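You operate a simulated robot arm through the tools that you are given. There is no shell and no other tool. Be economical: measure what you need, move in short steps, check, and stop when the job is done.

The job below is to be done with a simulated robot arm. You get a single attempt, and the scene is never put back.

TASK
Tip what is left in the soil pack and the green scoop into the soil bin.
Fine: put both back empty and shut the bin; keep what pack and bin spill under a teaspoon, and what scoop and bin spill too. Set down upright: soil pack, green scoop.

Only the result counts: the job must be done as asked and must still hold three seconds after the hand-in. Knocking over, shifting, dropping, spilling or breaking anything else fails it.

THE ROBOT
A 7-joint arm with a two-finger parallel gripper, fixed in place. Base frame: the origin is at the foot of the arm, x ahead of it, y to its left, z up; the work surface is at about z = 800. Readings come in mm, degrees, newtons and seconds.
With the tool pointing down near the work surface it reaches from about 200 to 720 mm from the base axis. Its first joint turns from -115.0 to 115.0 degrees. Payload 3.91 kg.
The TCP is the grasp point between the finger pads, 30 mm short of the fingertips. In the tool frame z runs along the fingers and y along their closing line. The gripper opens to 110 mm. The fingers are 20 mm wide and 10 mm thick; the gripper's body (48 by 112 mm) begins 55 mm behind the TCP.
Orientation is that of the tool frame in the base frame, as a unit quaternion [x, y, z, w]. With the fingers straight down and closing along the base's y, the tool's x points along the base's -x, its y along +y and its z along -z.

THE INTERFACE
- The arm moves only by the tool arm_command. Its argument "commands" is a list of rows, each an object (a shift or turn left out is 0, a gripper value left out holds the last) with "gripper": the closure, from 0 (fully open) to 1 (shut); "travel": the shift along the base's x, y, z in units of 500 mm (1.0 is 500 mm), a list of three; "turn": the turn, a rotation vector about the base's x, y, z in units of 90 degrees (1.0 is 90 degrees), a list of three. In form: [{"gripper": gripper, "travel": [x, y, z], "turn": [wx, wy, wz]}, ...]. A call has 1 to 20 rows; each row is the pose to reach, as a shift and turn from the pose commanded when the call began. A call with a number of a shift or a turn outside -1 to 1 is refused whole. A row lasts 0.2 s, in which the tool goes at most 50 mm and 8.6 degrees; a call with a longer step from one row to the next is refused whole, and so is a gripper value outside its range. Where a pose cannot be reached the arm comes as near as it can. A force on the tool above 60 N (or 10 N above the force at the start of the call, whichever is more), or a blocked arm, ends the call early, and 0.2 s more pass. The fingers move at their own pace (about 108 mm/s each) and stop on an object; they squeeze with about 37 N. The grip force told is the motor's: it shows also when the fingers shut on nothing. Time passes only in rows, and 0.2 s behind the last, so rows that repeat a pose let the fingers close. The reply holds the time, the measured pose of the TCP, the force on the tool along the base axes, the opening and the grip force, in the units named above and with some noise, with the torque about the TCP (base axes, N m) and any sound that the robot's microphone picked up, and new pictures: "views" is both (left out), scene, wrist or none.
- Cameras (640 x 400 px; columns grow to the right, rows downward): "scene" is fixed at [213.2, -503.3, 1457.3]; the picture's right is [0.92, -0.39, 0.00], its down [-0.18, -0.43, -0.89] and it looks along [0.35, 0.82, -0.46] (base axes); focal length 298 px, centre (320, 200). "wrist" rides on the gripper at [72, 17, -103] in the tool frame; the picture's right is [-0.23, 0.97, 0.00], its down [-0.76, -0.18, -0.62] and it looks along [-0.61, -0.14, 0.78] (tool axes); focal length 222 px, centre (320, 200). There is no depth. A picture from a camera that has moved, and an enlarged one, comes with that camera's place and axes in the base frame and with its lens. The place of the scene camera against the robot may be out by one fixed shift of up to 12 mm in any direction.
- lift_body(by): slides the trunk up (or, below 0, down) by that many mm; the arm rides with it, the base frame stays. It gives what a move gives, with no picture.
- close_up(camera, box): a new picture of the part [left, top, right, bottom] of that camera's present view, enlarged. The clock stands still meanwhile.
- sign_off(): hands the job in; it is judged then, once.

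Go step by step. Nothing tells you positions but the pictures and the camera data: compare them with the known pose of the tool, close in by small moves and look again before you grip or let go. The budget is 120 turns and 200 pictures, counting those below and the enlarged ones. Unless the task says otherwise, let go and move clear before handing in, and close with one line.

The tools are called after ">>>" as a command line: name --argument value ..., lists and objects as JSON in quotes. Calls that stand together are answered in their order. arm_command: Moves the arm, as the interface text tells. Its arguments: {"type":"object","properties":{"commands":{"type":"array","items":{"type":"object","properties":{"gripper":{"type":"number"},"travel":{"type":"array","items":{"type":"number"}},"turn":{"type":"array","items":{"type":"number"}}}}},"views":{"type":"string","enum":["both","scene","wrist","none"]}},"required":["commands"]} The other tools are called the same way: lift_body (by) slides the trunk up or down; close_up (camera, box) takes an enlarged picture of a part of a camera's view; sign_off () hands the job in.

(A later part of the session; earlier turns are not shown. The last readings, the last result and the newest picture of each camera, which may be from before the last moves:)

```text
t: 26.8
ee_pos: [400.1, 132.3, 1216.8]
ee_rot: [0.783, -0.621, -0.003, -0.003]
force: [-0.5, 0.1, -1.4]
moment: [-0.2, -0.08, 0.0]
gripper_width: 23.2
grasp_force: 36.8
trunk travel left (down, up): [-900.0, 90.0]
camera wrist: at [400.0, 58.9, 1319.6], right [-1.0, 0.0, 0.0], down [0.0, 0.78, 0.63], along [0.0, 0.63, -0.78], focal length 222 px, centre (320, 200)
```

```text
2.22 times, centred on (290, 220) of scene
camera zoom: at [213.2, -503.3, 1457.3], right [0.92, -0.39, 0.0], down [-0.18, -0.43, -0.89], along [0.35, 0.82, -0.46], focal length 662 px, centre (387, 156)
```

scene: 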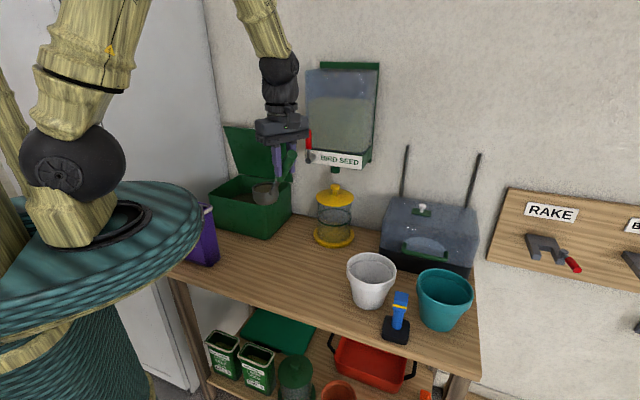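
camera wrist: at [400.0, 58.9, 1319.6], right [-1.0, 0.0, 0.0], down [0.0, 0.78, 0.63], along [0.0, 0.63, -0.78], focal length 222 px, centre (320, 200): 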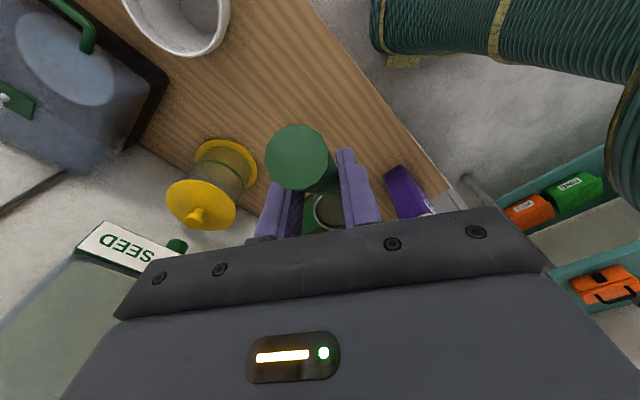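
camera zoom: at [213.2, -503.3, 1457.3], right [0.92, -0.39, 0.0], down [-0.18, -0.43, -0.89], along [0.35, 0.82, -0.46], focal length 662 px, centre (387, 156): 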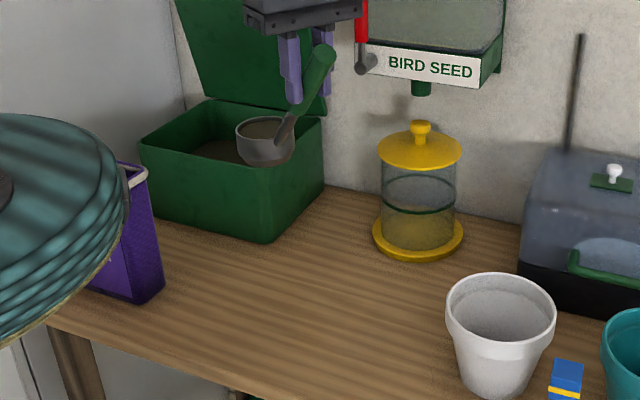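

The scoop is level and nothing has spilled. I'll carry it over the bin while turning it 32°.

>>> arm_command --commands '[{"travel": [0.001, 0.012, 0], "turn": [0, 0, 0.006]}, {"travel": [0.003, 0.035, 0], "turn": [0, 0, 0.018]}, {"travel": [0.007, 0.075, 0], "turn": [0, 0, 0.038]}, {"travel": [0.011, 0.125, 0], "turn": [0, 0, 0.064]}, {"travel": [0.016, 0.175, 0], "turn": [0, 0, 0.09]}, {"travel": [0.02, 0.225, 0], "turn": [0, 0, 0.115]}, {"travel": [0.025, 0.275, 0], "turn": [0, 0, 0.141]}, {"travel": [0.03, 0.325, 0], "turn": [0, 0, 0.166]}, {"travel": [0.034, 0.375, 0], "turn": [0, 0, 0.192]}, {"travel": [0.039, 0.425, 0], "turn": [0, 0, 0.217]}, {"travel": [0.043, 0.475, 0], "turn": [0, 0, 0.243]}, {"travel": [0.048, 0.525, 0], "turn": [0, 0, 0.269]}, {"travel": [0.052, 0.575, 0], "turn": [0, 0, 0.294]}, {"travel": [0.057, 0.625, 0], "turn": [0, 0, 0.32]}, {"travel": [0.061, 0.665, 0], "turn": [0, 0, 0.34]}, {"travel": [0.063, 0.688, 0], "turn": [0, 0, 0.352]}, {"travel": [0.064, 0.696, 0], "turn": [0, 0, 0.356]}]'

>>> close_up --camera "scene" --box '[180, 90, 340, 250]'

```text
t: 30.4
ee_pos: [431.3, 481.6, 1216.8]
ee_rot: [0.924, -0.381, -0.004, -0.002]
force: [-0.5, 1.1, -1.8]
moment: [-0.12, -0.15, -0.01]
gripper_width: 23.2
grasp_force: 37.0
trunk travel left (down, up): [-900.0, 90.0]
camera wrist: at [472.0, 418.4, 1320.2], right [-0.85, -0.53, 0.0], down [-0.41, 0.66, 0.63], along [-0.34, 0.53, -0.78], focal length 222 px, centre (320, 200)
```

scene: 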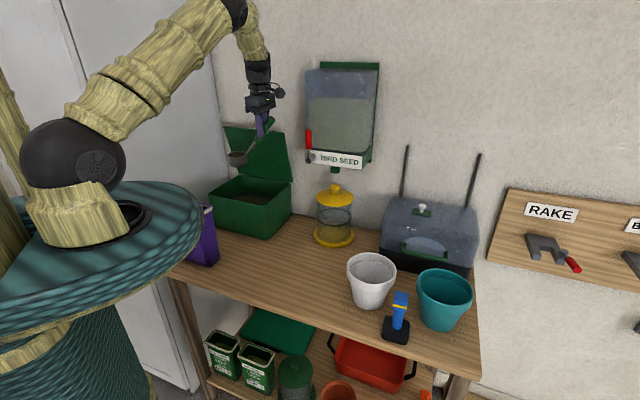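
wrist: 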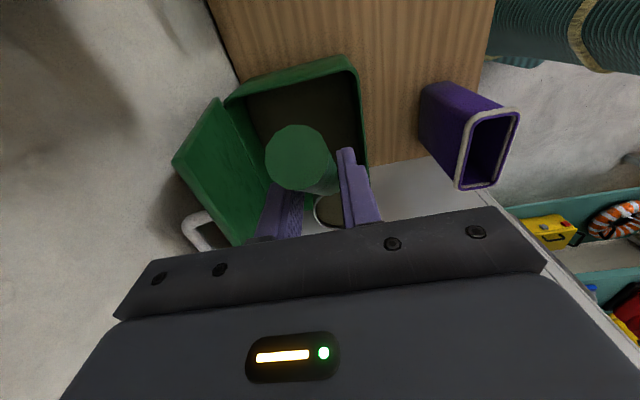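

```text
2.50 times, centred on (260, 170) of scene
camera zoom: at [213.2, -503.3, 1457.3], right [0.92, -0.39, 0.0], down [-0.18, -0.43, -0.89], along [0.35, 0.82, -0.46], focal length 745 px, centre (470, 275)
```

zoom: 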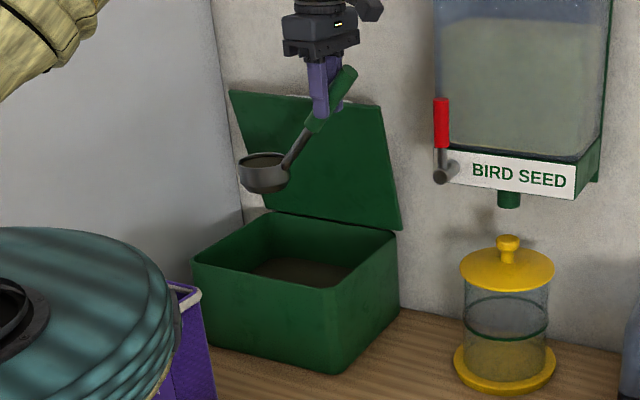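

The bowl is over the bin opening at about u=650, v=150. I'll start tipping by pitching the tool outward while keeping the bowl over the middle of the bin.

>>> arm_command --commands '[{"travel": [0.017, 0.017, 0]}, {"travel": [0.038, 0.038, 0]}, {"travel": [0.049, 0.049, 0]}, {"travel": [0.028, 0.028, -0.002], "turn": [0.063, -0.063, 0]}, {"travel": [0.007, 0.007, -0.008], "turn": [0.126, -0.126, 0]}, {"travel": [-0.013, -0.013, -0.018], "turn": [0.189, -0.189, 0]}, {"travel": [-0.031, -0.031, -0.032], "turn": [0.251, -0.251, 0]}, {"travel": [-0.048, -0.048, -0.05], "turn": [0.314, -0.314, 0]}, {"travel": [-0.064, -0.064, -0.072], "turn": [0.377, -0.377, 0]}, {"travel": [-0.077, -0.077, -0.096], "turn": [0.44, -0.44, 0]}, {"travel": [-0.088, -0.088, -0.122], "turn": [0.503, -0.503, 0]}]'

>>> close_up --camera "scene" --box '[180, 90, 340, 250]'

```text
t: 32.8
ee_pos: [386.2, 437.2, 1157.6]
ee_rot: [0.785, -0.32, 0.202, -0.491]
force: [-0.9, 0.2, -2.0]
moment: [-0.36, 0.03, -0.02]
gripper_width: 23.6
grasp_force: 36.7
trunk travel left (down, up): [-900.0, 90.0]
camera wrist: at [367.9, 316.5, 1186.6], right [-0.46, -0.14, -0.88], down [-0.88, 0.19, 0.43], along [0.1, 0.97, -0.21], focal length 222 px, centre (320, 200)
```

scene: 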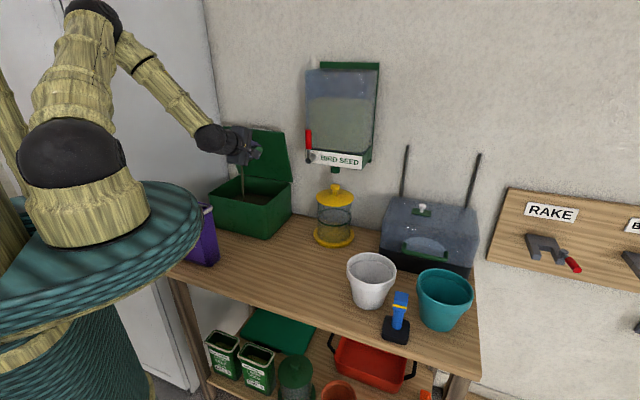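
wrist: 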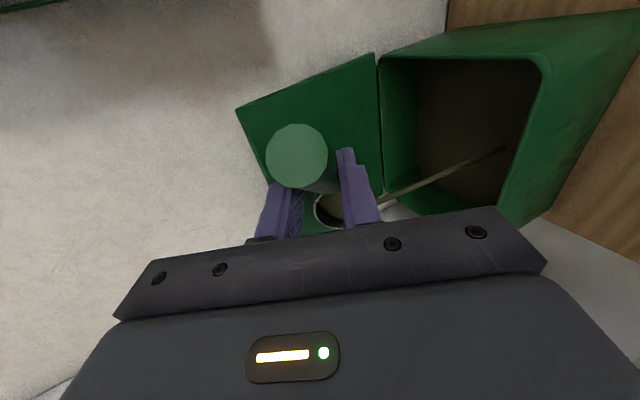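

```text
2.50 times, centred on (260, 170) of scene
camera zoom: at [213.2, -503.3, 1457.3], right [0.92, -0.39, 0.0], down [-0.18, -0.43, -0.89], along [0.35, 0.82, -0.46], focal length 745 px, centre (470, 275)
```

zoom: 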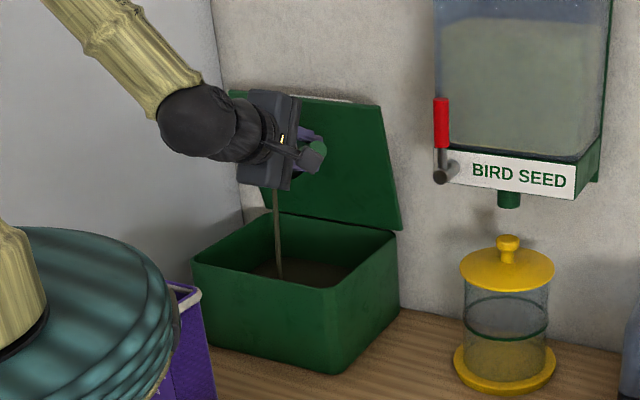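

The soil streams cleanly into the bin. I'll keep tipping toward 128°.

>>> arm_command --commands '[{"travel": [0.002, 0.002, 0]}, {"travel": [-0.001, -0.001, -0.028], "turn": [0.063, -0.063, 0]}, {"travel": [-0.001, -0.001, -0.028], "turn": [0.063, -0.063, 0]}, {"travel": [-0.001, -0.001, -0.056], "turn": [0.126, -0.126, 0]}, {"travel": [-0.001, -0.001, -0.056], "turn": [0.126, -0.126, 0]}, {"travel": [-0.001, -0.001, -0.086], "turn": [0.189, -0.189, 0]}, {"travel": [-0.001, -0.001, -0.086], "turn": [0.189, -0.189, 0]}, {"travel": [0, 0, -0.116], "turn": [0.251, -0.251, 0]}, {"travel": [0.003, 0.003, -0.146], "turn": [0.314, -0.314, 0]}, {"travel": [0.01, 0.01, -0.174], "turn": [0.377, -0.377, 0]}, {"travel": [0.019, 0.019, -0.202], "turn": [0.44, -0.44, 0]}, {"travel": [0.031, 0.031, -0.227], "turn": [0.503, -0.503, 0]}, {"travel": [0.031, 0.031, -0.227], "turn": [0.503, -0.503, 0]}, {"travel": [0.031, 0.031, -0.227], "turn": [0.503, -0.503, 0]}]'

>>> close_up --camera "scene" --box '[180, 90, 340, 250]'

```text
t: 35.8
ee_pos: [402.7, 448.1, 1044.4]
ee_rot: [-0.405, 0.163, -0.344, 0.831]
force: [-0.2, -0.3, -1.7]
moment: [-0.25, -0.02, -0.01]
gripper_width: 23.8
grasp_force: 37.0
trunk travel left (down, up): [-900.0, 90.0]
camera wrist: at [405.9, 349.1, 968.0], right [0.27, 0.58, -0.77], down [-0.96, 0.11, -0.25], along [-0.06, 0.8, 0.59], focal length 222 px, centre (320, 200)
```

scene: 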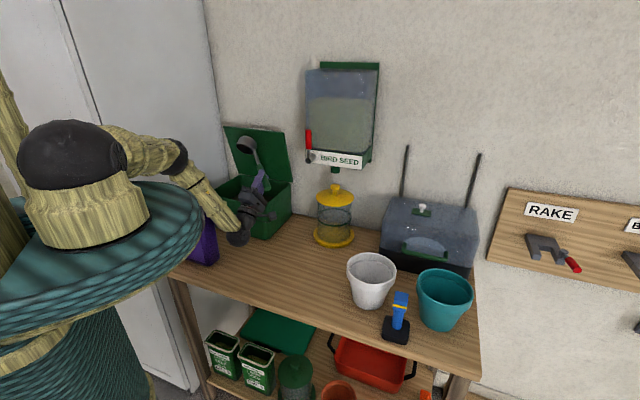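
wrist: 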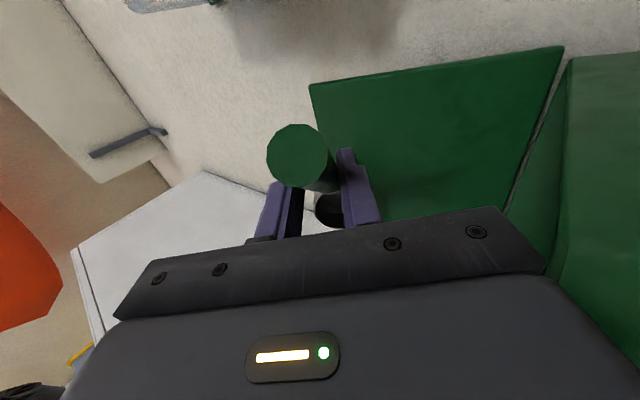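

```text
2.50 times, centred on (260, 170) of scene
camera zoom: at [213.2, -503.3, 1457.3], right [0.92, -0.39, 0.0], down [-0.18, -0.43, -0.89], along [0.35, 0.82, -0.46], focal length 745 px, centre (470, 275)
```

zoom: 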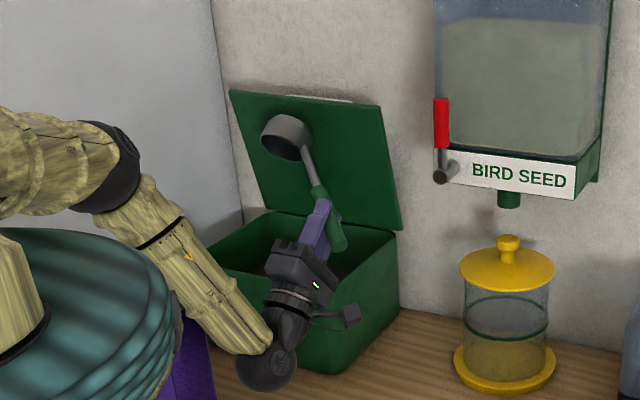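

>>> close_up --camera "scene" --box '[225, 120, 285, 180]'

>>> close_up --camera "scene" --box '[160, 180, 280, 280]'

```text
6.67 times, centred on (255, 150) of scene
camera zoom: at [213.2, -503.3, 1457.3], right [0.92, -0.39, 0.0], down [-0.18, -0.43, -0.89], along [0.35, 0.82, -0.46], focal length 1987 px, centre (753, 533)
```

zoom: 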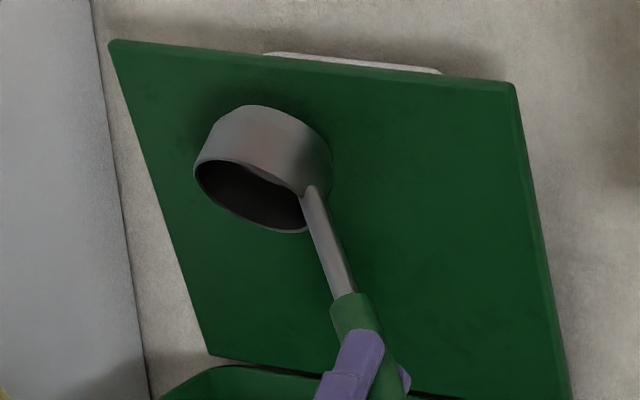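

```text
4.00 times, centred on (220, 230) of scene
camera zoom: at [213.2, -503.3, 1457.3], right [0.92, -0.39, 0.0], down [-0.18, -0.43, -0.89], along [0.35, 0.82, -0.46], focal length 1192 px, centre (720, 80)
```

zoom: 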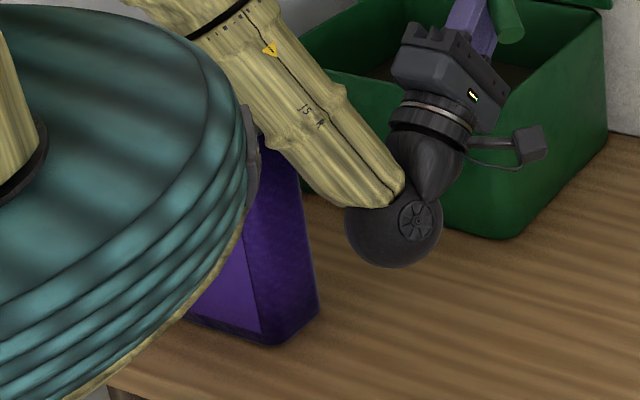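

The bowl looks mostly empty. I'll tilt it about 16° more to be sure, while rising slightly, and hold.

>>> arm_command --commands '[{"travel": [0, 0, 0.008], "turn": [0.04, -0.04, 0]}, {"travel": [0, 0, 0.016], "turn": [0.08, -0.08, 0]}, {"travel": [0, 0, 0.022], "turn": [0.12, -0.12, 0]}, {"travel": [0, 0, 0.022], "turn": [0.12, -0.12, 0]}, {"travel": [0, 0, 0.022], "turn": [0.08, -0.08, 0]}, {"travel": [0, 0, 0.022], "turn": [0.12, -0.12, 0]}, {"travel": [0, 0, 0.022], "turn": [0.12, -0.12, 0]}]' --views "scene"

>>> close_up --camera "scene" --box '[225, 110, 285, 170]'

```text
t: 37.6
ee_pos: [397.9, 485.6, 1120.9]
ee_rot: [-0.234, 0.128, -0.352, 0.897]
force: [0.5, 0.5, -2.3]
moment: [-0.21, -0.05, 0.0]
gripper_width: 23.4
grasp_force: 37.2
trunk travel left (down, up): [-900.0, 90.0]
stopped in row 7: the arm was blocked; the commanded pose is now the measured one
```

scene: 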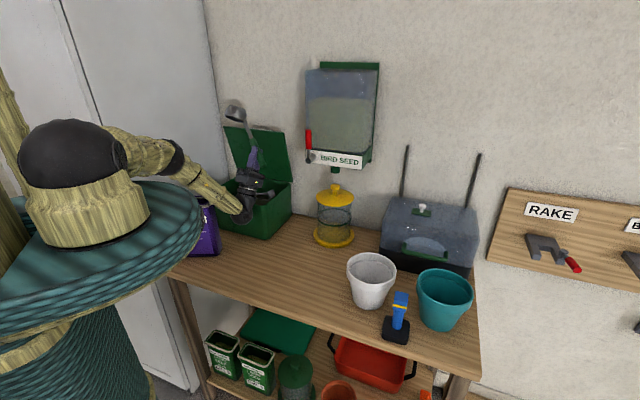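

```text
6.67 times, centred on (255, 140) of scene
camera zoom: at [213.2, -503.3, 1457.3], right [0.92, -0.39, 0.0], down [-0.18, -0.43, -0.89], along [0.35, 0.82, -0.46], focal length 1987 px, centre (753, 600)
```

zoom: 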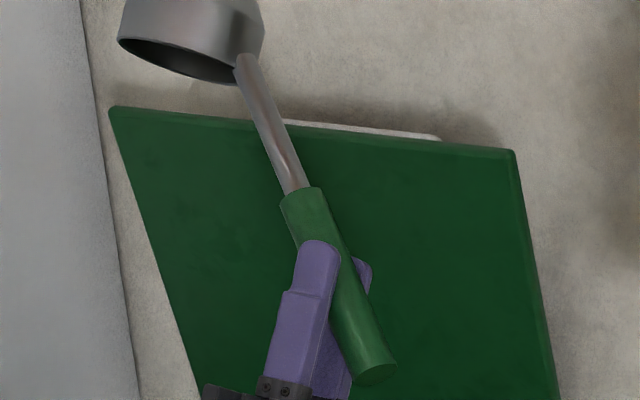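

The arm was blocked, so I need to check the pack next to the forearm.

>>> close_up --camera "scene" --box '[160, 150, 290, 280]'

```text
3.08 times, centred on (225, 215) of scene
camera zoom: at [213.2, -503.3, 1457.3], right [0.92, -0.39, 0.0], down [-0.18, -0.43, -0.89], along [0.35, 0.82, -0.46], focal length 917 px, centre (612, 154)
```

zoom: 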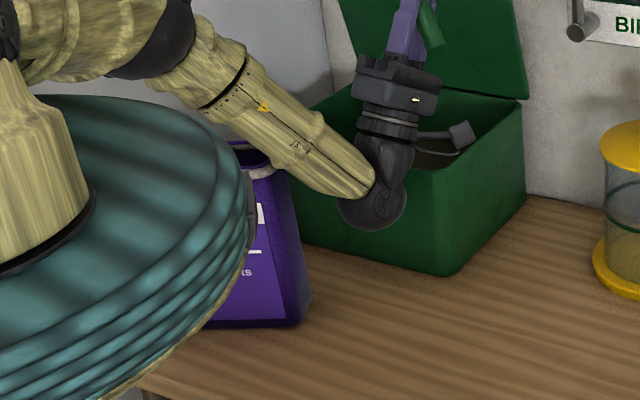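

My forearm has nudged the pack about 30 mm, though it is still standing upright. The scoop is certainly empty at this tilt. I'll back out gently, raising the wrist as I un-tilt, and check.

>>> arm_command --commands '[{"travel": [0, 0, 0.02], "turn": [-0.03, 0.03, 0]}, {"travel": [0, 0, 0.05], "turn": [-0.08, 0.08, 0]}, {"travel": [0, 0, 0.08], "turn": [-0.13, 0.13, 0]}, {"travel": [0, 0, 0.11], "turn": [-0.18, 0.18, 0]}]' --views "scene"

>>> close_up --camera "scene" --box '[160, 110, 290, 280]'

```text
t: 38.6
ee_pos: [398.9, 484.0, 1173.5]
ee_rot: [-0.406, 0.202, -0.33, 0.828]
force: [0.2, -0.4, -2.4]
moment: [-0.26, -0.02, -0.02]
gripper_width: 23.4
grasp_force: 37.3
trunk travel left (down, up): [-900.0, 90.0]
```

scene: 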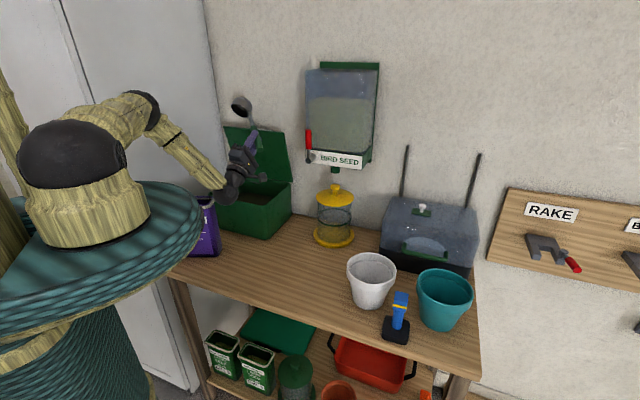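

```text
2.35 times, centred on (225, 195) of scene
camera zoom: at [213.2, -503.3, 1457.3], right [0.92, -0.39, 0.0], down [-0.18, -0.43, -0.89], along [0.35, 0.82, -0.46], focal length 701 px, centre (544, 212)
```

zoom: 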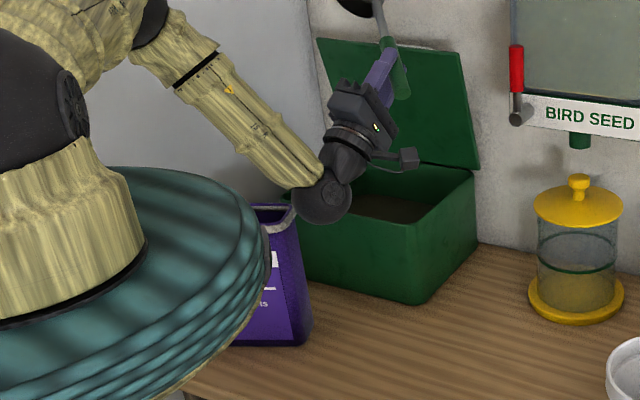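

The pack is upright and clear. I'll level the scoop again above the bin.

>>> arm_command --commands '[{"travel": [-0.015, -0.015, 0.02], "turn": [-0.062, 0.062, 0]}, {"travel": [-0.03, -0.03, 0.04], "turn": [-0.124, 0.124, 0]}, {"travel": [-0.045, -0.045, 0.06], "turn": [-0.186, 0.186, 0]}, {"travel": [-0.06, -0.06, 0.08], "turn": [-0.248, 0.248, 0]}, {"travel": [-0.07, -0.07, 0.1], "turn": [-0.31, 0.31, 0]}, {"travel": [-0.08, -0.08, 0.11], "turn": [-0.372, 0.372, 0]}, {"travel": [-0.08, -0.08, 0.12], "turn": [-0.434, 0.434, 0]}, {"travel": [-0.08, -0.08, 0.12], "turn": [-0.496, 0.496, 0]}, {"travel": [-0.07, -0.07, 0.12], "turn": [-0.558, 0.558, 0]}, {"travel": [-0.06, -0.06, 0.12], "turn": [-0.62, 0.62, 0]}, {"travel": [-0.05, -0.05, 0.12], "turn": [-0.682, 0.682, 0]}, {"travel": [-0.04, -0.04, 0.12], "turn": [-0.744, 0.744, 0]}, {"travel": [-0.03, -0.03, 0.12], "turn": [-0.806, 0.806, 0]}, {"travel": [-0.02, -0.02, 0.12], "turn": [-0.868, 0.868, 0]}, {"travel": [-0.01, -0.01, 0.12], "turn": [-0.93, 0.93, 0]}, {"travel": [0, 0, 0.12], "turn": [-0.99, 0.99, 0]}]'

>>> close_up --camera "scene" --box '[160, 110, 290, 280]'

>>> close_up --camera "wrist" --box '[220, 40, 560, 240]'

```text
t: 42.0
ee_pos: [399.0, 485.6, 1232.4]
ee_rot: [0.914, -0.405, 0.021, 0.008]
force: [0.3, 0.8, -1.5]
moment: [-0.16, -0.09, -0.03]
gripper_width: 23.3
grasp_force: 37.0
trunk travel left (down, up): [-900.0, 90.0]
camera wrist: at [433.3, 425.2, 1339.5], right [-0.87, -0.49, -0.01], down [-0.4, 0.7, 0.59], along [-0.28, 0.52, -0.81], focal length 222 px, centre (320, 200)
```

scene: 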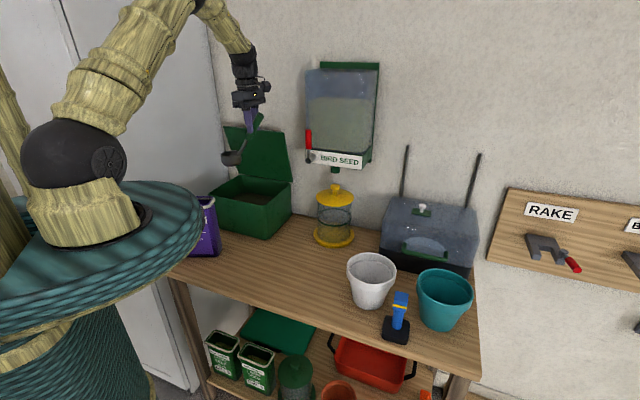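
wrist: 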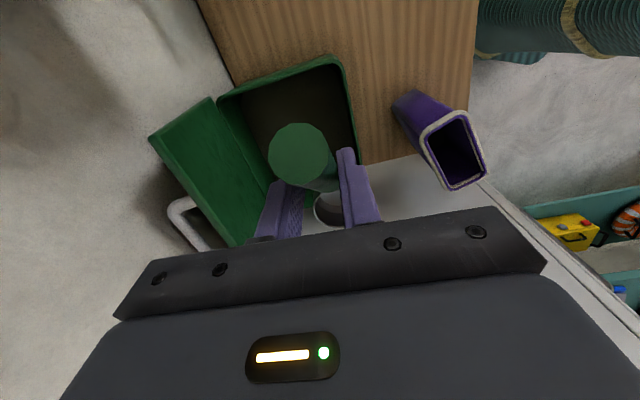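

```text
2.35 times, centred on (225, 195) of scene
camera zoom: at [213.2, -503.3, 1457.3], right [0.92, -0.39, 0.0], down [-0.18, -0.43, -0.89], along [0.35, 0.82, -0.46], focal length 701 px, centre (544, 212)
```

zoom: 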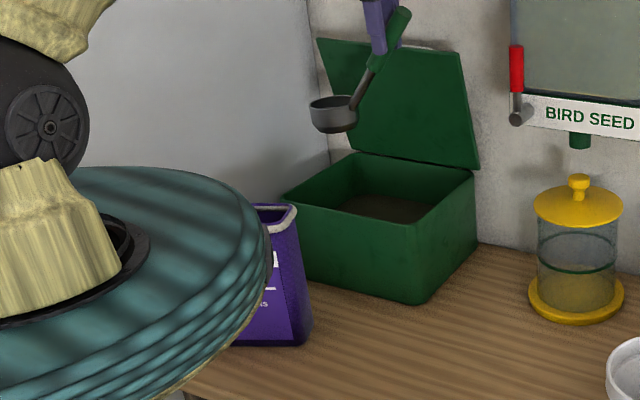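

```text
1.88 times, centred on (390, 140) of wrist
camera zoom: at [433.3, 425.2, 1339.5], right [-0.87, -0.49, -0.01], down [-0.4, 0.7, 0.59], along [-0.28, 0.52, -0.81], focal length 418 px, centre (188, 313)
```

zoom: 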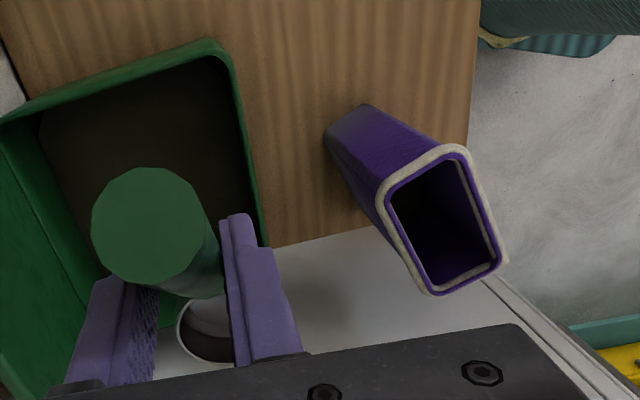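

The scoop is level again and looks empty. I'll carry it back above its original spot and restore the grasp orientation.

>>> arm_command --commands '[{"travel": [0, -0.05, 0], "turn": [0.003, 0.002, -0.03]}, {"travel": [0, -0.13, 0], "turn": [0.006, 0.003, -0.06]}, {"travel": [0, -0.21, 0], "turn": [0.009, 0.005, -0.09]}, {"travel": [0, -0.29, 0], "turn": [0.012, 0.007, -0.12]}, {"travel": [0, -0.37, 0], "turn": [0.016, 0.009, -0.16]}, {"travel": [0, -0.45, -0.01], "turn": [0.02, 0.011, -0.2]}, {"travel": [0, -0.53, -0.02], "turn": [0.024, 0.013, -0.24]}, {"travel": [0.002, -0.6, -0.03], "turn": [0.028, 0.015, -0.28]}, {"travel": [0.004, -0.66, -0.08], "turn": [0.031, 0.017, -0.31]}, {"travel": [0.004, -0.69, -0.15], "turn": [0.0318, 0.0173, -0.321]}, {"travel": [0.004, -0.707, -0.22], "turn": [0.0318, 0.0173, -0.321]}, {"travel": [0.004, -0.707, -0.3], "turn": [0.0318, 0.0173, -0.321]}, {"travel": [0.004, -0.707, -0.38], "turn": [0.0318, 0.0173, -0.321]}, {"travel": [0.004, -0.707, -0.42], "turn": [0.0318, 0.0173, -0.321]}, {"travel": [0.004, -0.707, -0.42], "turn": [0.0318, 0.0173, -0.321]}]'

>>> close_up --camera "scene" --box '[230, 190, 350, 310]'

```text
t: 45.2
ee_pos: [400.7, 130.3, 1022.0]
ee_rot: [0.783, -0.621, -0.002, -0.004]
force: [-0.8, 0.5, -1.8]
moment: [-0.17, -0.06, 0.02]
gripper_width: 23.2
grasp_force: 37.0
trunk travel left (down, up): [-900.0, 90.0]
camera wrist: at [401.8, 56.3, 1124.9], right [-1.0, 0.0, 0.0], down [0.0, 0.78, 0.63], along [0.0, 0.63, -0.78], focal length 222 px, centre (320, 200)
```

scene: 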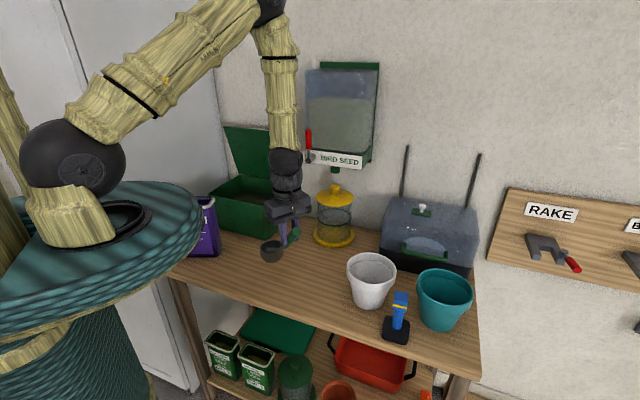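
wrist: 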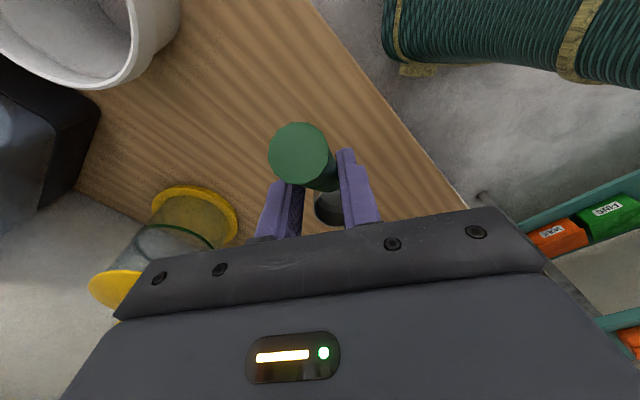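

```text
3.33 times, centred on (290, 250) of scene
camera zoom: at [213.2, -503.3, 1457.3], right [0.92, -0.39, 0.0], down [-0.18, -0.43, -0.89], along [0.35, 0.82, -0.46], focal length 994 px, centre (420, 33)
```

zoom: 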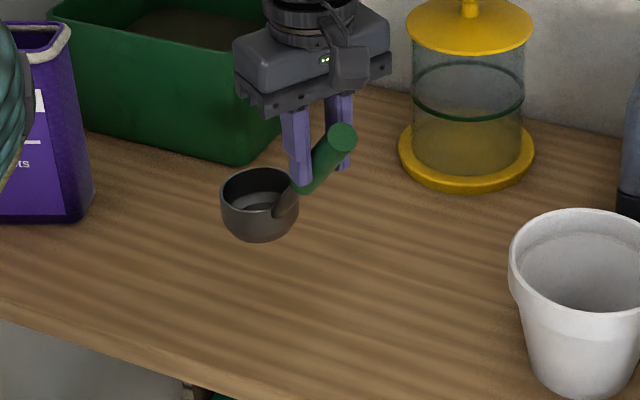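

The scoop is empty inside. I'll lower it to where it was picked up.

>>> arm_command --commands '[{"travel": [0, 0.003, -0.06]}, {"travel": [0, 0.004, -0.11]}, {"travel": [0, 0.004, -0.135]}, {"travel": [0, 0.004, -0.142]}, {"travel": [0, 0.004, -0.145]}, {"travel": [0, 0.004, -0.147]}]' --views "none"

>>> close_up --camera "scene" --box '[230, 190, 350, 310]'

```text
t: 46.6
ee_pos: [401.2, 132.4, 950.1]
ee_rot: [0.783, -0.622, -0.002, -0.006]
force: [1.5, -7.6, 20.0]
moment: [0.58, 0.11, 0.04]
gripper_width: 23.3
grasp_force: 37.1
trunk travel left (down, up): [-900.0, 90.0]
```

```text
3.33 times, centred on (290, 250) of scene
camera zoom: at [213.2, -503.3, 1457.3], right [0.92, -0.39, 0.0], down [-0.18, -0.43, -0.89], along [0.35, 0.82, -0.46], focal length 994 px, centre (420, 33)
```

zoom: 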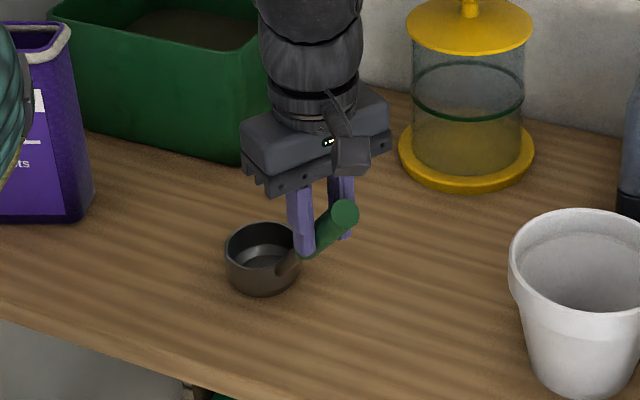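

It is in contact at 20 N. I'll ease up slightly, release and check.

>>> arm_command --commands '[{"travel": [0, 0, 0.004]}, {"travel": [0, 0, 0.004]}, {"gripper": 0.7, "travel": [0, 0, 0.004]}, {"gripper": 0.2, "travel": [0, 0, 0.004]}, {"travel": [0, 0, 0.004]}, {"travel": [0, 0, 0.004]}]' --views "none"

>>> close_up --camera "scene" --box '[230, 190, 350, 310]'

```text
t: 48.0
ee_pos: [401.1, 133.7, 952.1]
ee_rot: [0.784, -0.621, -0.003, -0.005]
force: [-0.4, -0.6, 0.8]
moment: [0.04, 0.02, 0.05]
gripper_width: 88.1
grasp_force: 0.0
trunk travel left (down, up): [-900.0, 90.0]
```

```text
3.33 times, centred on (290, 250) of scene
camera zoom: at [213.2, -503.3, 1457.3], right [0.92, -0.39, 0.0], down [-0.18, -0.43, -0.89], along [0.35, 0.82, -0.46], focal length 994 px, centre (420, 33)
```

zoom: 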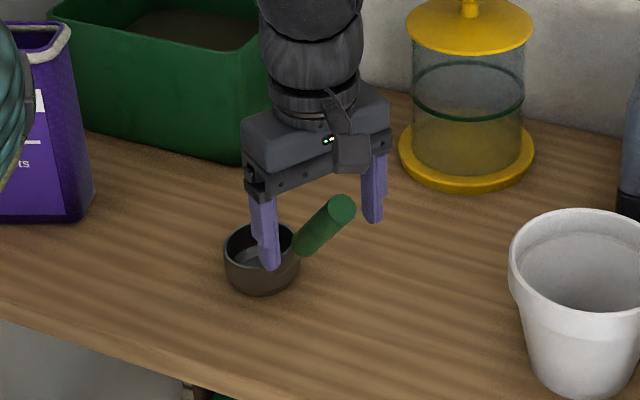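

The scoop stands upright in its place and is empty. I'll rise and go to survey the pack.

>>> arm_command --commands '[{"travel": [0, 0, 0.06]}, {"travel": [0, 0, 0.14]}, {"travel": [0, 0, 0.22]}, {"travel": [0, 0, 0.3]}, {"travel": [0, 0, 0.38]}, {"travel": [-0.03, 0.04, 0.44], "turn": [0, 0, -0.06]}, {"travel": [-0.08, 0.1, 0.46], "turn": [0, 0, -0.14]}, {"travel": [-0.13, 0.16, 0.48], "turn": [0, 0, -0.22]}, {"travel": [-0.18, 0.22, 0.48], "turn": [0, 0, -0.3]}, {"travel": [-0.23, 0.28, 0.48], "turn": [0, 0, -0.38]}, {"travel": [-0.28, 0.34, 0.48], "turn": [0, 0, -0.46]}, {"travel": [-0.33, 0.4, 0.48], "turn": [0, 0, -0.54]}, {"travel": [-0.38, 0.46, 0.48], "turn": [0, 0, -0.62]}, {"travel": [-0.42, 0.52, 0.48], "turn": [0, 0, -0.65]}]'

>>> close_up --camera "scene" --box '[160, 170, 310, 290]'

```text
t: 51.0
ee_pos: [189.9, 393.6, 1191.1]
ee_rot: [-0.38, 0.925, -0.001, 0.006]
force: [-0.1, -0.3, 0.4]
moment: [0.0, 0.0, -0.05]
gripper_width: 87.9
grasp_force: 0.0
trunk travel left (down, up): [-900.0, 90.0]
camera wrist: at [126.0, 355.8, 1293.5], right [-0.52, 0.85, 0.0], down [0.66, 0.41, 0.63], along [0.54, 0.33, -0.78], focal length 222 px, centre (320, 200)
```

scene: 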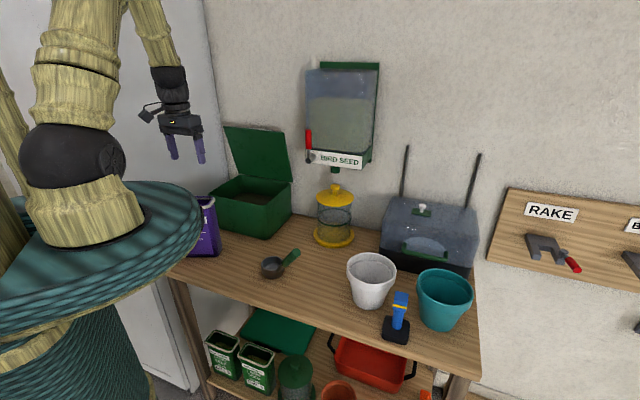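
wrist: 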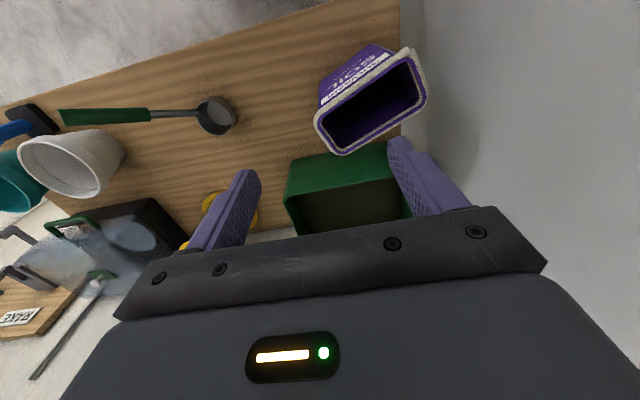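

```text
3.33 times, centred on (235, 230) of scene
camera zoom: at [213.2, -503.3, 1457.3], right [0.92, -0.39, 0.0], down [-0.18, -0.43, -0.89], along [0.35, 0.82, -0.46], focal length 994 px, centre (603, 100)
```

zoom: 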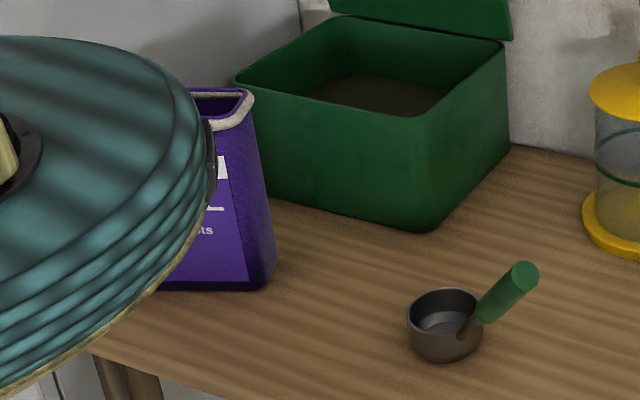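

>>> close_up --camera "wrist" --box '[290, 20, 450, 180]'

```text
2.50 times, centred on (370, 100) of wrist
camera zoom: at [126.0, 355.8, 1293.5], right [-0.52, 0.85, 0.0], down [0.66, 0.41, 0.63], along [0.54, 0.33, -0.78], focal length 555 px, centre (195, 450)
```

zoom: 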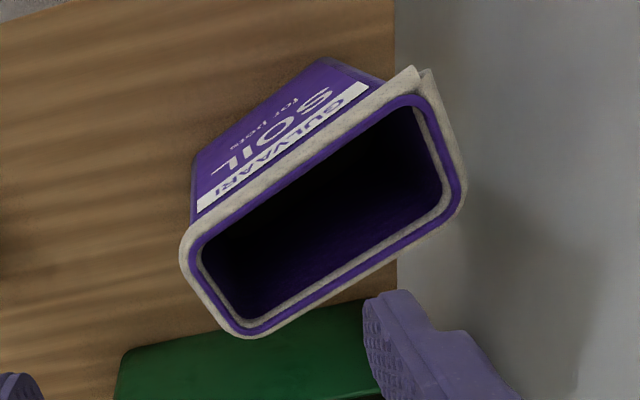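

The pack now sits with its centre near (168, 451), its long axis at about 157° and its rim at about z=1010; it was at (165, 419) and 135°. I'll grip it from its right end with a near-horizontal tool, starting with a wrist turn in free space.

>>> arm_command --commands '[{"gripper": 0, "travel": [0.02, 0, 0], "turn": [0, 0, 0.09]}, {"travel": [0.04, 0, 0], "turn": [0, 0, 0.18]}, {"travel": [0.06, 0, 0], "turn": [0, 0, 0.27]}, {"travel": [0.08, -0.01, 0], "turn": [0, 0, 0.36]}, {"travel": [0.1, -0.01, 0], "turn": [0, 0, 0.45]}, {"travel": [0.13, -0.02, 0], "turn": [0, 0, 0.54]}, {"travel": [0.16, -0.02, 0], "turn": [0, 0, 0.63]}, {"travel": [0.19, -0.02, 0], "turn": [0, 0, 0.72]}, {"travel": [0.22, -0.02, 0], "turn": [0, 0, 0.81]}, {"travel": [0.24, -0.02, 0], "turn": [0, 0, 0.9]}, {"travel": [0.26, -0.02, 0], "turn": [0, 0, 0.99]}]' --views "none"

>>> arm_command --commands '[{"travel": [0, 0, 0], "turn": [0, 0, 0.09]}, {"travel": [0, 0, 0], "turn": [0, 0, 0.18]}, {"travel": [0, 0, 0], "turn": [0, 0, 0.26]}, {"travel": [0, 0, 0], "turn": [0, 0, 0.26]}]'

```text
t: 53.4
ee_pos: [321.5, 382.4, 1191.5]
ee_rot: [0.921, -0.39, -0.004, -0.004]
force: [0.1, 0.1, 0.3]
moment: [0.0, 0.02, -0.04]
gripper_width: 110.2
grasp_force: 0.0
trunk travel left (down, up): [-900.0, 90.0]
```

```text
t: 54.4
ee_pos: [321.0, 382.8, 1193.7]
ee_rot: [0.981, -0.196, -0.004, -0.004]
force: [0.4, -1.0, 0.1]
moment: [0.01, -0.02, 0.01]
gripper_width: 110.4
grasp_force: 0.0
trunk travel left (down, up): [-900.0, 90.0]
camera wrist: at [383.1, 340.0, 1294.9], right [-0.58, -0.81, 0.0], down [-0.63, 0.45, 0.63], along [-0.51, 0.37, -0.78], focal length 222 px, centre (320, 200)
```

scene: 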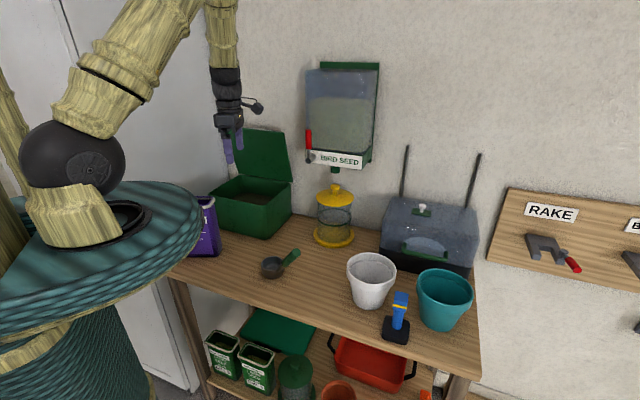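
wrist: 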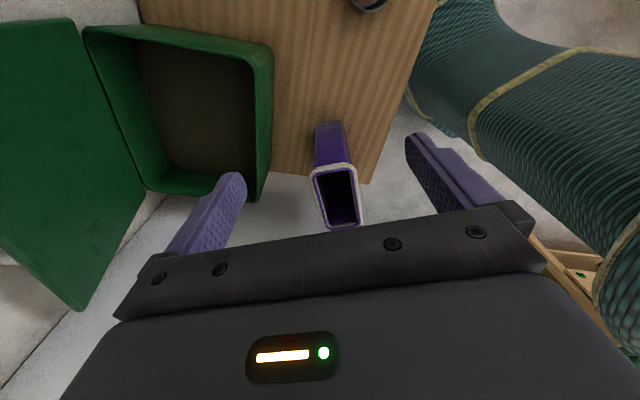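

>>> arm_command --commands '[{"travel": [0, 0, -0.01], "turn": [0.0356, 0.0852, 0]}, {"travel": [0, 0, -0.03], "turn": [0.0713, 0.1703, 0]}, {"travel": [0, 0, -0.05], "turn": [0.1069, 0.2555, 0]}, {"travel": [0, 0, -0.07], "turn": [0.1425, 0.3407, 0]}, {"travel": [0, 0, -0.09], "turn": [0.178, 0.426, 0]}, {"travel": [0, 0, -0.11], "turn": [0.2138, 0.511, 0]}, {"travel": [0, 0, -0.13], "turn": [0.2494, 0.596, 0]}, {"travel": [0, 0, -0.15], "turn": [0.285, 0.681, 0]}, {"travel": [0, 0, -0.17], "turn": [0.321, 0.766, 0]}, {"travel": [0, 0, -0.18], "turn": [0.321, 0.766, 0]}]'

>>> close_up --camera "scene" --box '[160, 110, 310, 290]'

```text
t: 56.6
ee_pos: [320.6, 382.0, 1103.0]
ee_rot: [0.776, -0.157, -0.599, -0.122]
force: [0.1, 0.3, -1.2]
moment: [0.01, -0.01, -0.05]
gripper_width: 110.1
grasp_force: 0.0
trunk travel left (down, up): [-900.0, 90.0]
camera wrist: at [423.8, 322.0, 1058.5], right [-0.43, -0.87, 0.22], down [0.45, 0.0, 0.89], along [-0.78, 0.48, 0.39], focal length 222 px, centre (320, 200)
```

scene: 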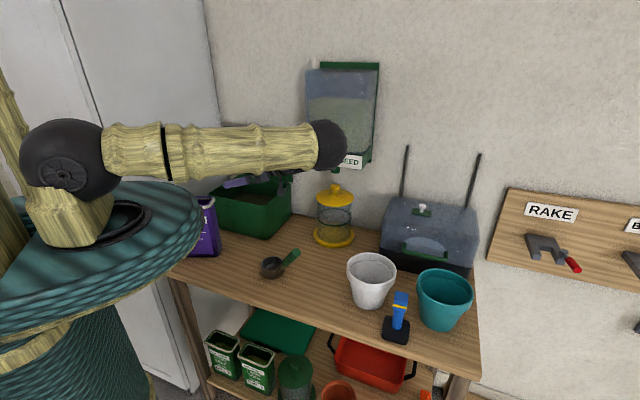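
wrist: 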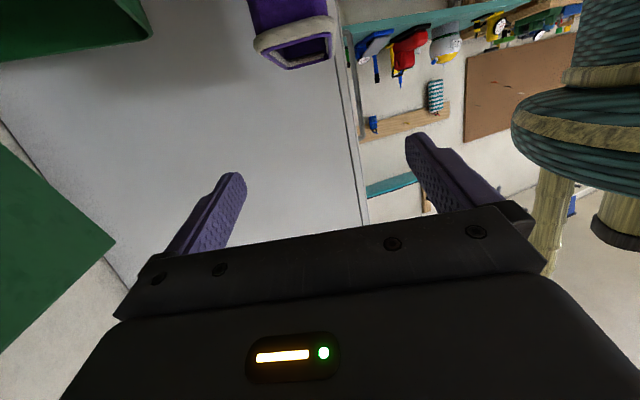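

```text
2.22 times, centred on (235, 200) of scene
camera zoom: at [213.2, -503.3, 1457.3], right [0.92, -0.39, 0.0], down [-0.18, -0.43, -0.89], along [0.35, 0.82, -0.46], focal length 662 px, centre (509, 200)
```

zoom: 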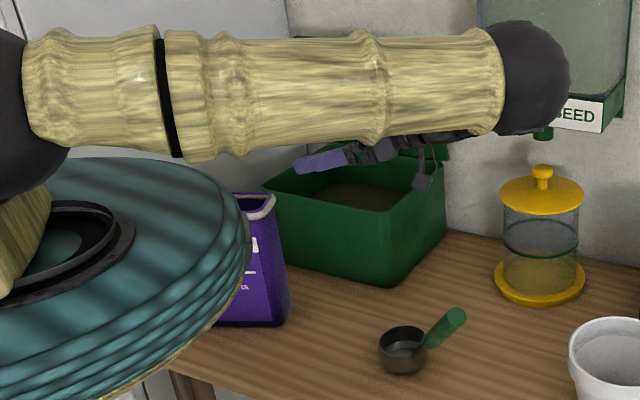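

The elbow is swung out but clear. I'll descend to the staging point in line with the pack's right end.

>>> arm_command --commands '[{"travel": [-0.005, 0.005, -0.06]}, {"travel": [-0.01, 0.01, -0.13]}, {"travel": [-0.018, 0.015, -0.2]}, {"travel": [-0.024, 0.02, -0.27]}, {"travel": [-0.024, 0.02, -0.308]}]'

>>> close_up --camera "scene" --box '[160, 150, 310, 290]'

>>> close_up --camera "wrist" --box '[180, 0, 480, 220]'

```text
t: 57.8
ee_pos: [308.4, 391.4, 948.4]
ee_rot: [0.775, -0.157, -0.6, -0.122]
force: [0.1, -0.8, 1.0]
moment: [0.01, -0.05, 0.02]
gripper_width: 109.8
grasp_force: 0.0
trunk travel left (down, up): [-900.0, 90.0]
camera wrist: at [411.1, 331.2, 904.1], right [-0.43, -0.87, 0.22], down [0.45, 0.0, 0.89], along [-0.78, 0.49, 0.39], focal length 222 px, centre (320, 200)
```

scene: 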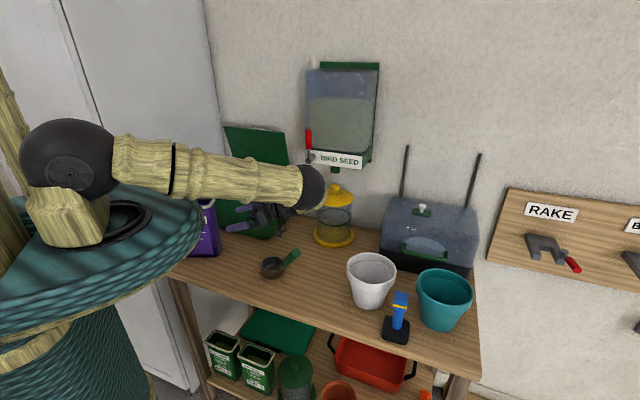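
wrist: 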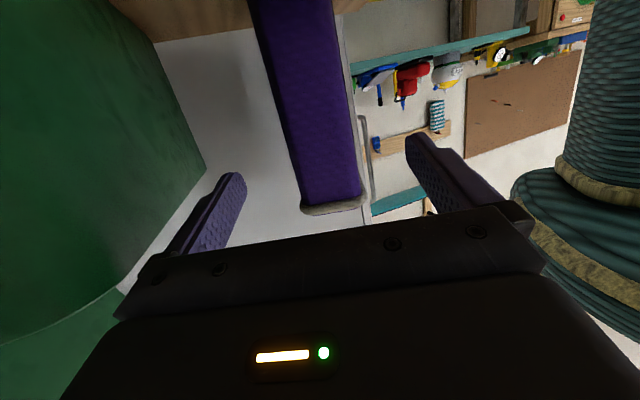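

```text
2.86 times, centred on (235, 220) of scene
camera zoom: at [213.2, -503.3, 1457.3], right [0.92, -0.39, 0.0], down [-0.18, -0.43, -0.89], along [0.35, 0.82, -0.46], focal length 852 px, centre (563, 143)
```

zoom: 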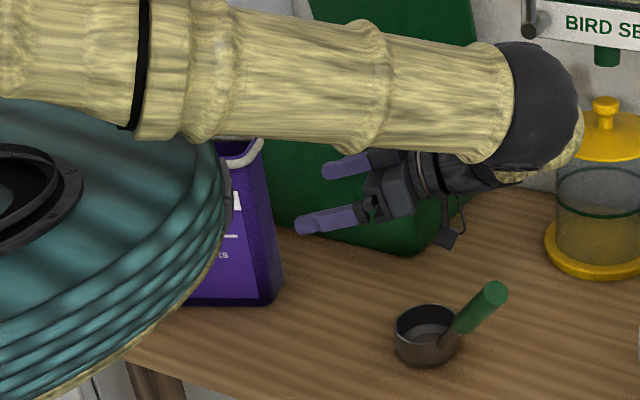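

```text
1.82 times, centred on (330, 110) of wrist
camera zoom: at [411.1, 331.2, 904.1], right [-0.43, -0.87, 0.22], down [0.45, 0.0, 0.89], along [-0.78, 0.49, 0.39], focal length 404 px, centre (302, 364)
```

zoom: 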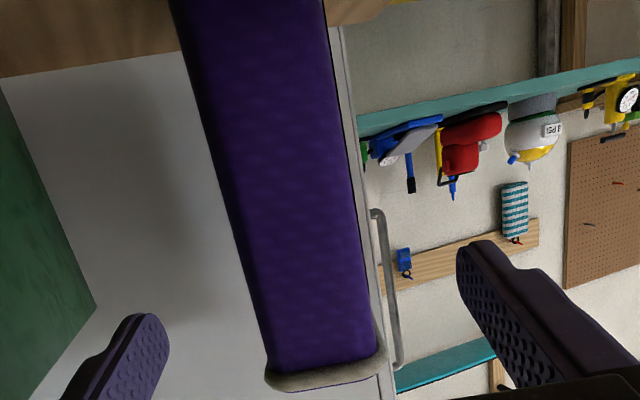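

The pack's end face is centred between the open fingers to within about 4 mm. I'll slide in to straddle it.

>>> arm_command --commands '[{"travel": [-0.05, 0.024, -0.014]}, {"travel": [-0.1, 0.047, -0.028]}, {"travel": [-0.15, 0.07, -0.042]}, {"travel": [-0.2, 0.091, -0.056]}, {"travel": [-0.238, 0.108, -0.066]}]'

>>> close_up --camera "scene" --box '[160, 150, 310, 290]'

```text
t: 59.0
ee_pos: [188.0, 447.8, 914.2]
ee_rot: [0.775, -0.157, -0.599, -0.122]
force: [-0.8, 0.0, 0.0]
moment: [0.02, 0.0, 0.0]
gripper_width: 110.0
grasp_force: 0.1
trunk travel left (down, up): [-900.0, 90.0]
camera wrist: at [292.2, 386.9, 870.2], right [-0.43, -0.87, 0.22], down [0.45, 0.0, 0.89], along [-0.78, 0.49, 0.39], focal length 222 px, centre (320, 200)
```

scene: 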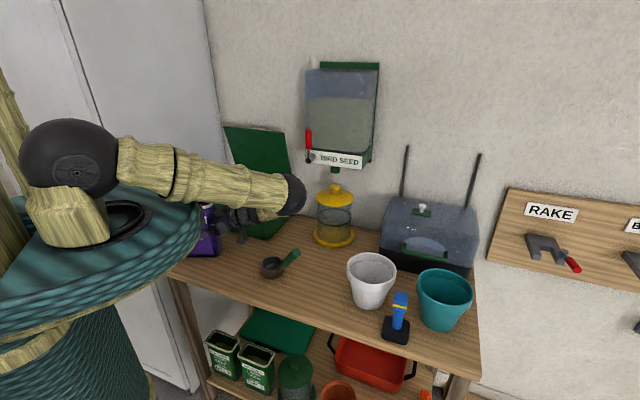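
wrist: 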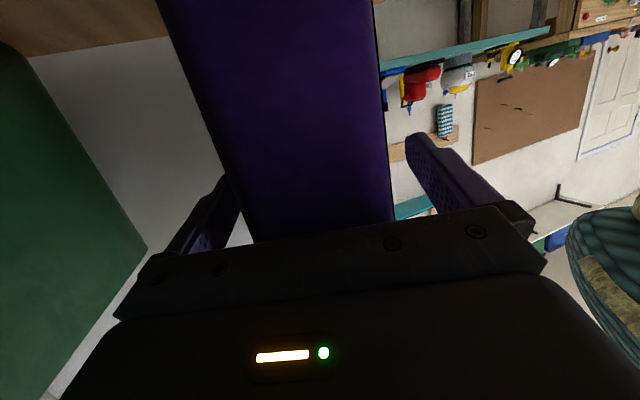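

```text
2.86 times, centred on (235, 220) of scene
camera zoom: at [213.2, -503.3, 1457.3], right [0.92, -0.39, 0.0], down [-0.18, -0.43, -0.89], along [0.35, 0.82, -0.46], focal length 852 px, centre (563, 143)
```

zoom: 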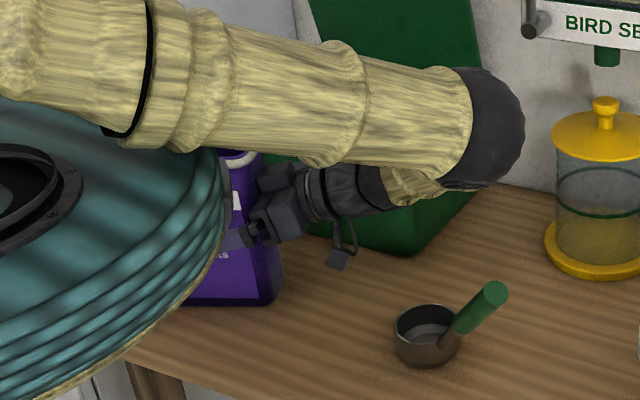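

The fingers straddle the pack, so I'll close them.

>>> arm_command --commands '[{"gripper": 0.3}, {"gripper": 1}, {"travel": [0, 0, 0]}, {"travel": [0, 0, 0]}, {"travel": [0, 0, 0]}]' --views "wrist"

```text
t: 60.2
ee_pos: [190.1, 446.1, 915.5]
ee_rot: [0.776, -0.157, -0.599, -0.121]
force: [-1.1, 0.6, -0.2]
moment: [0.19, 0.19, 0.03]
gripper_width: 61.6
grasp_force: 37.6
trunk travel left (down, up): [-900.0, 90.0]
camera wrist: at [292.9, 386.6, 870.5], right [-0.43, -0.87, 0.22], down [0.45, 0.0, 0.89], along [-0.78, 0.49, 0.39], focal length 222 px, centre (320, 200)
```

wrist: 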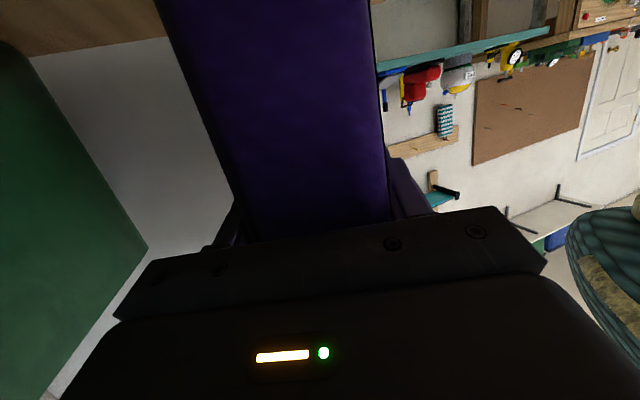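

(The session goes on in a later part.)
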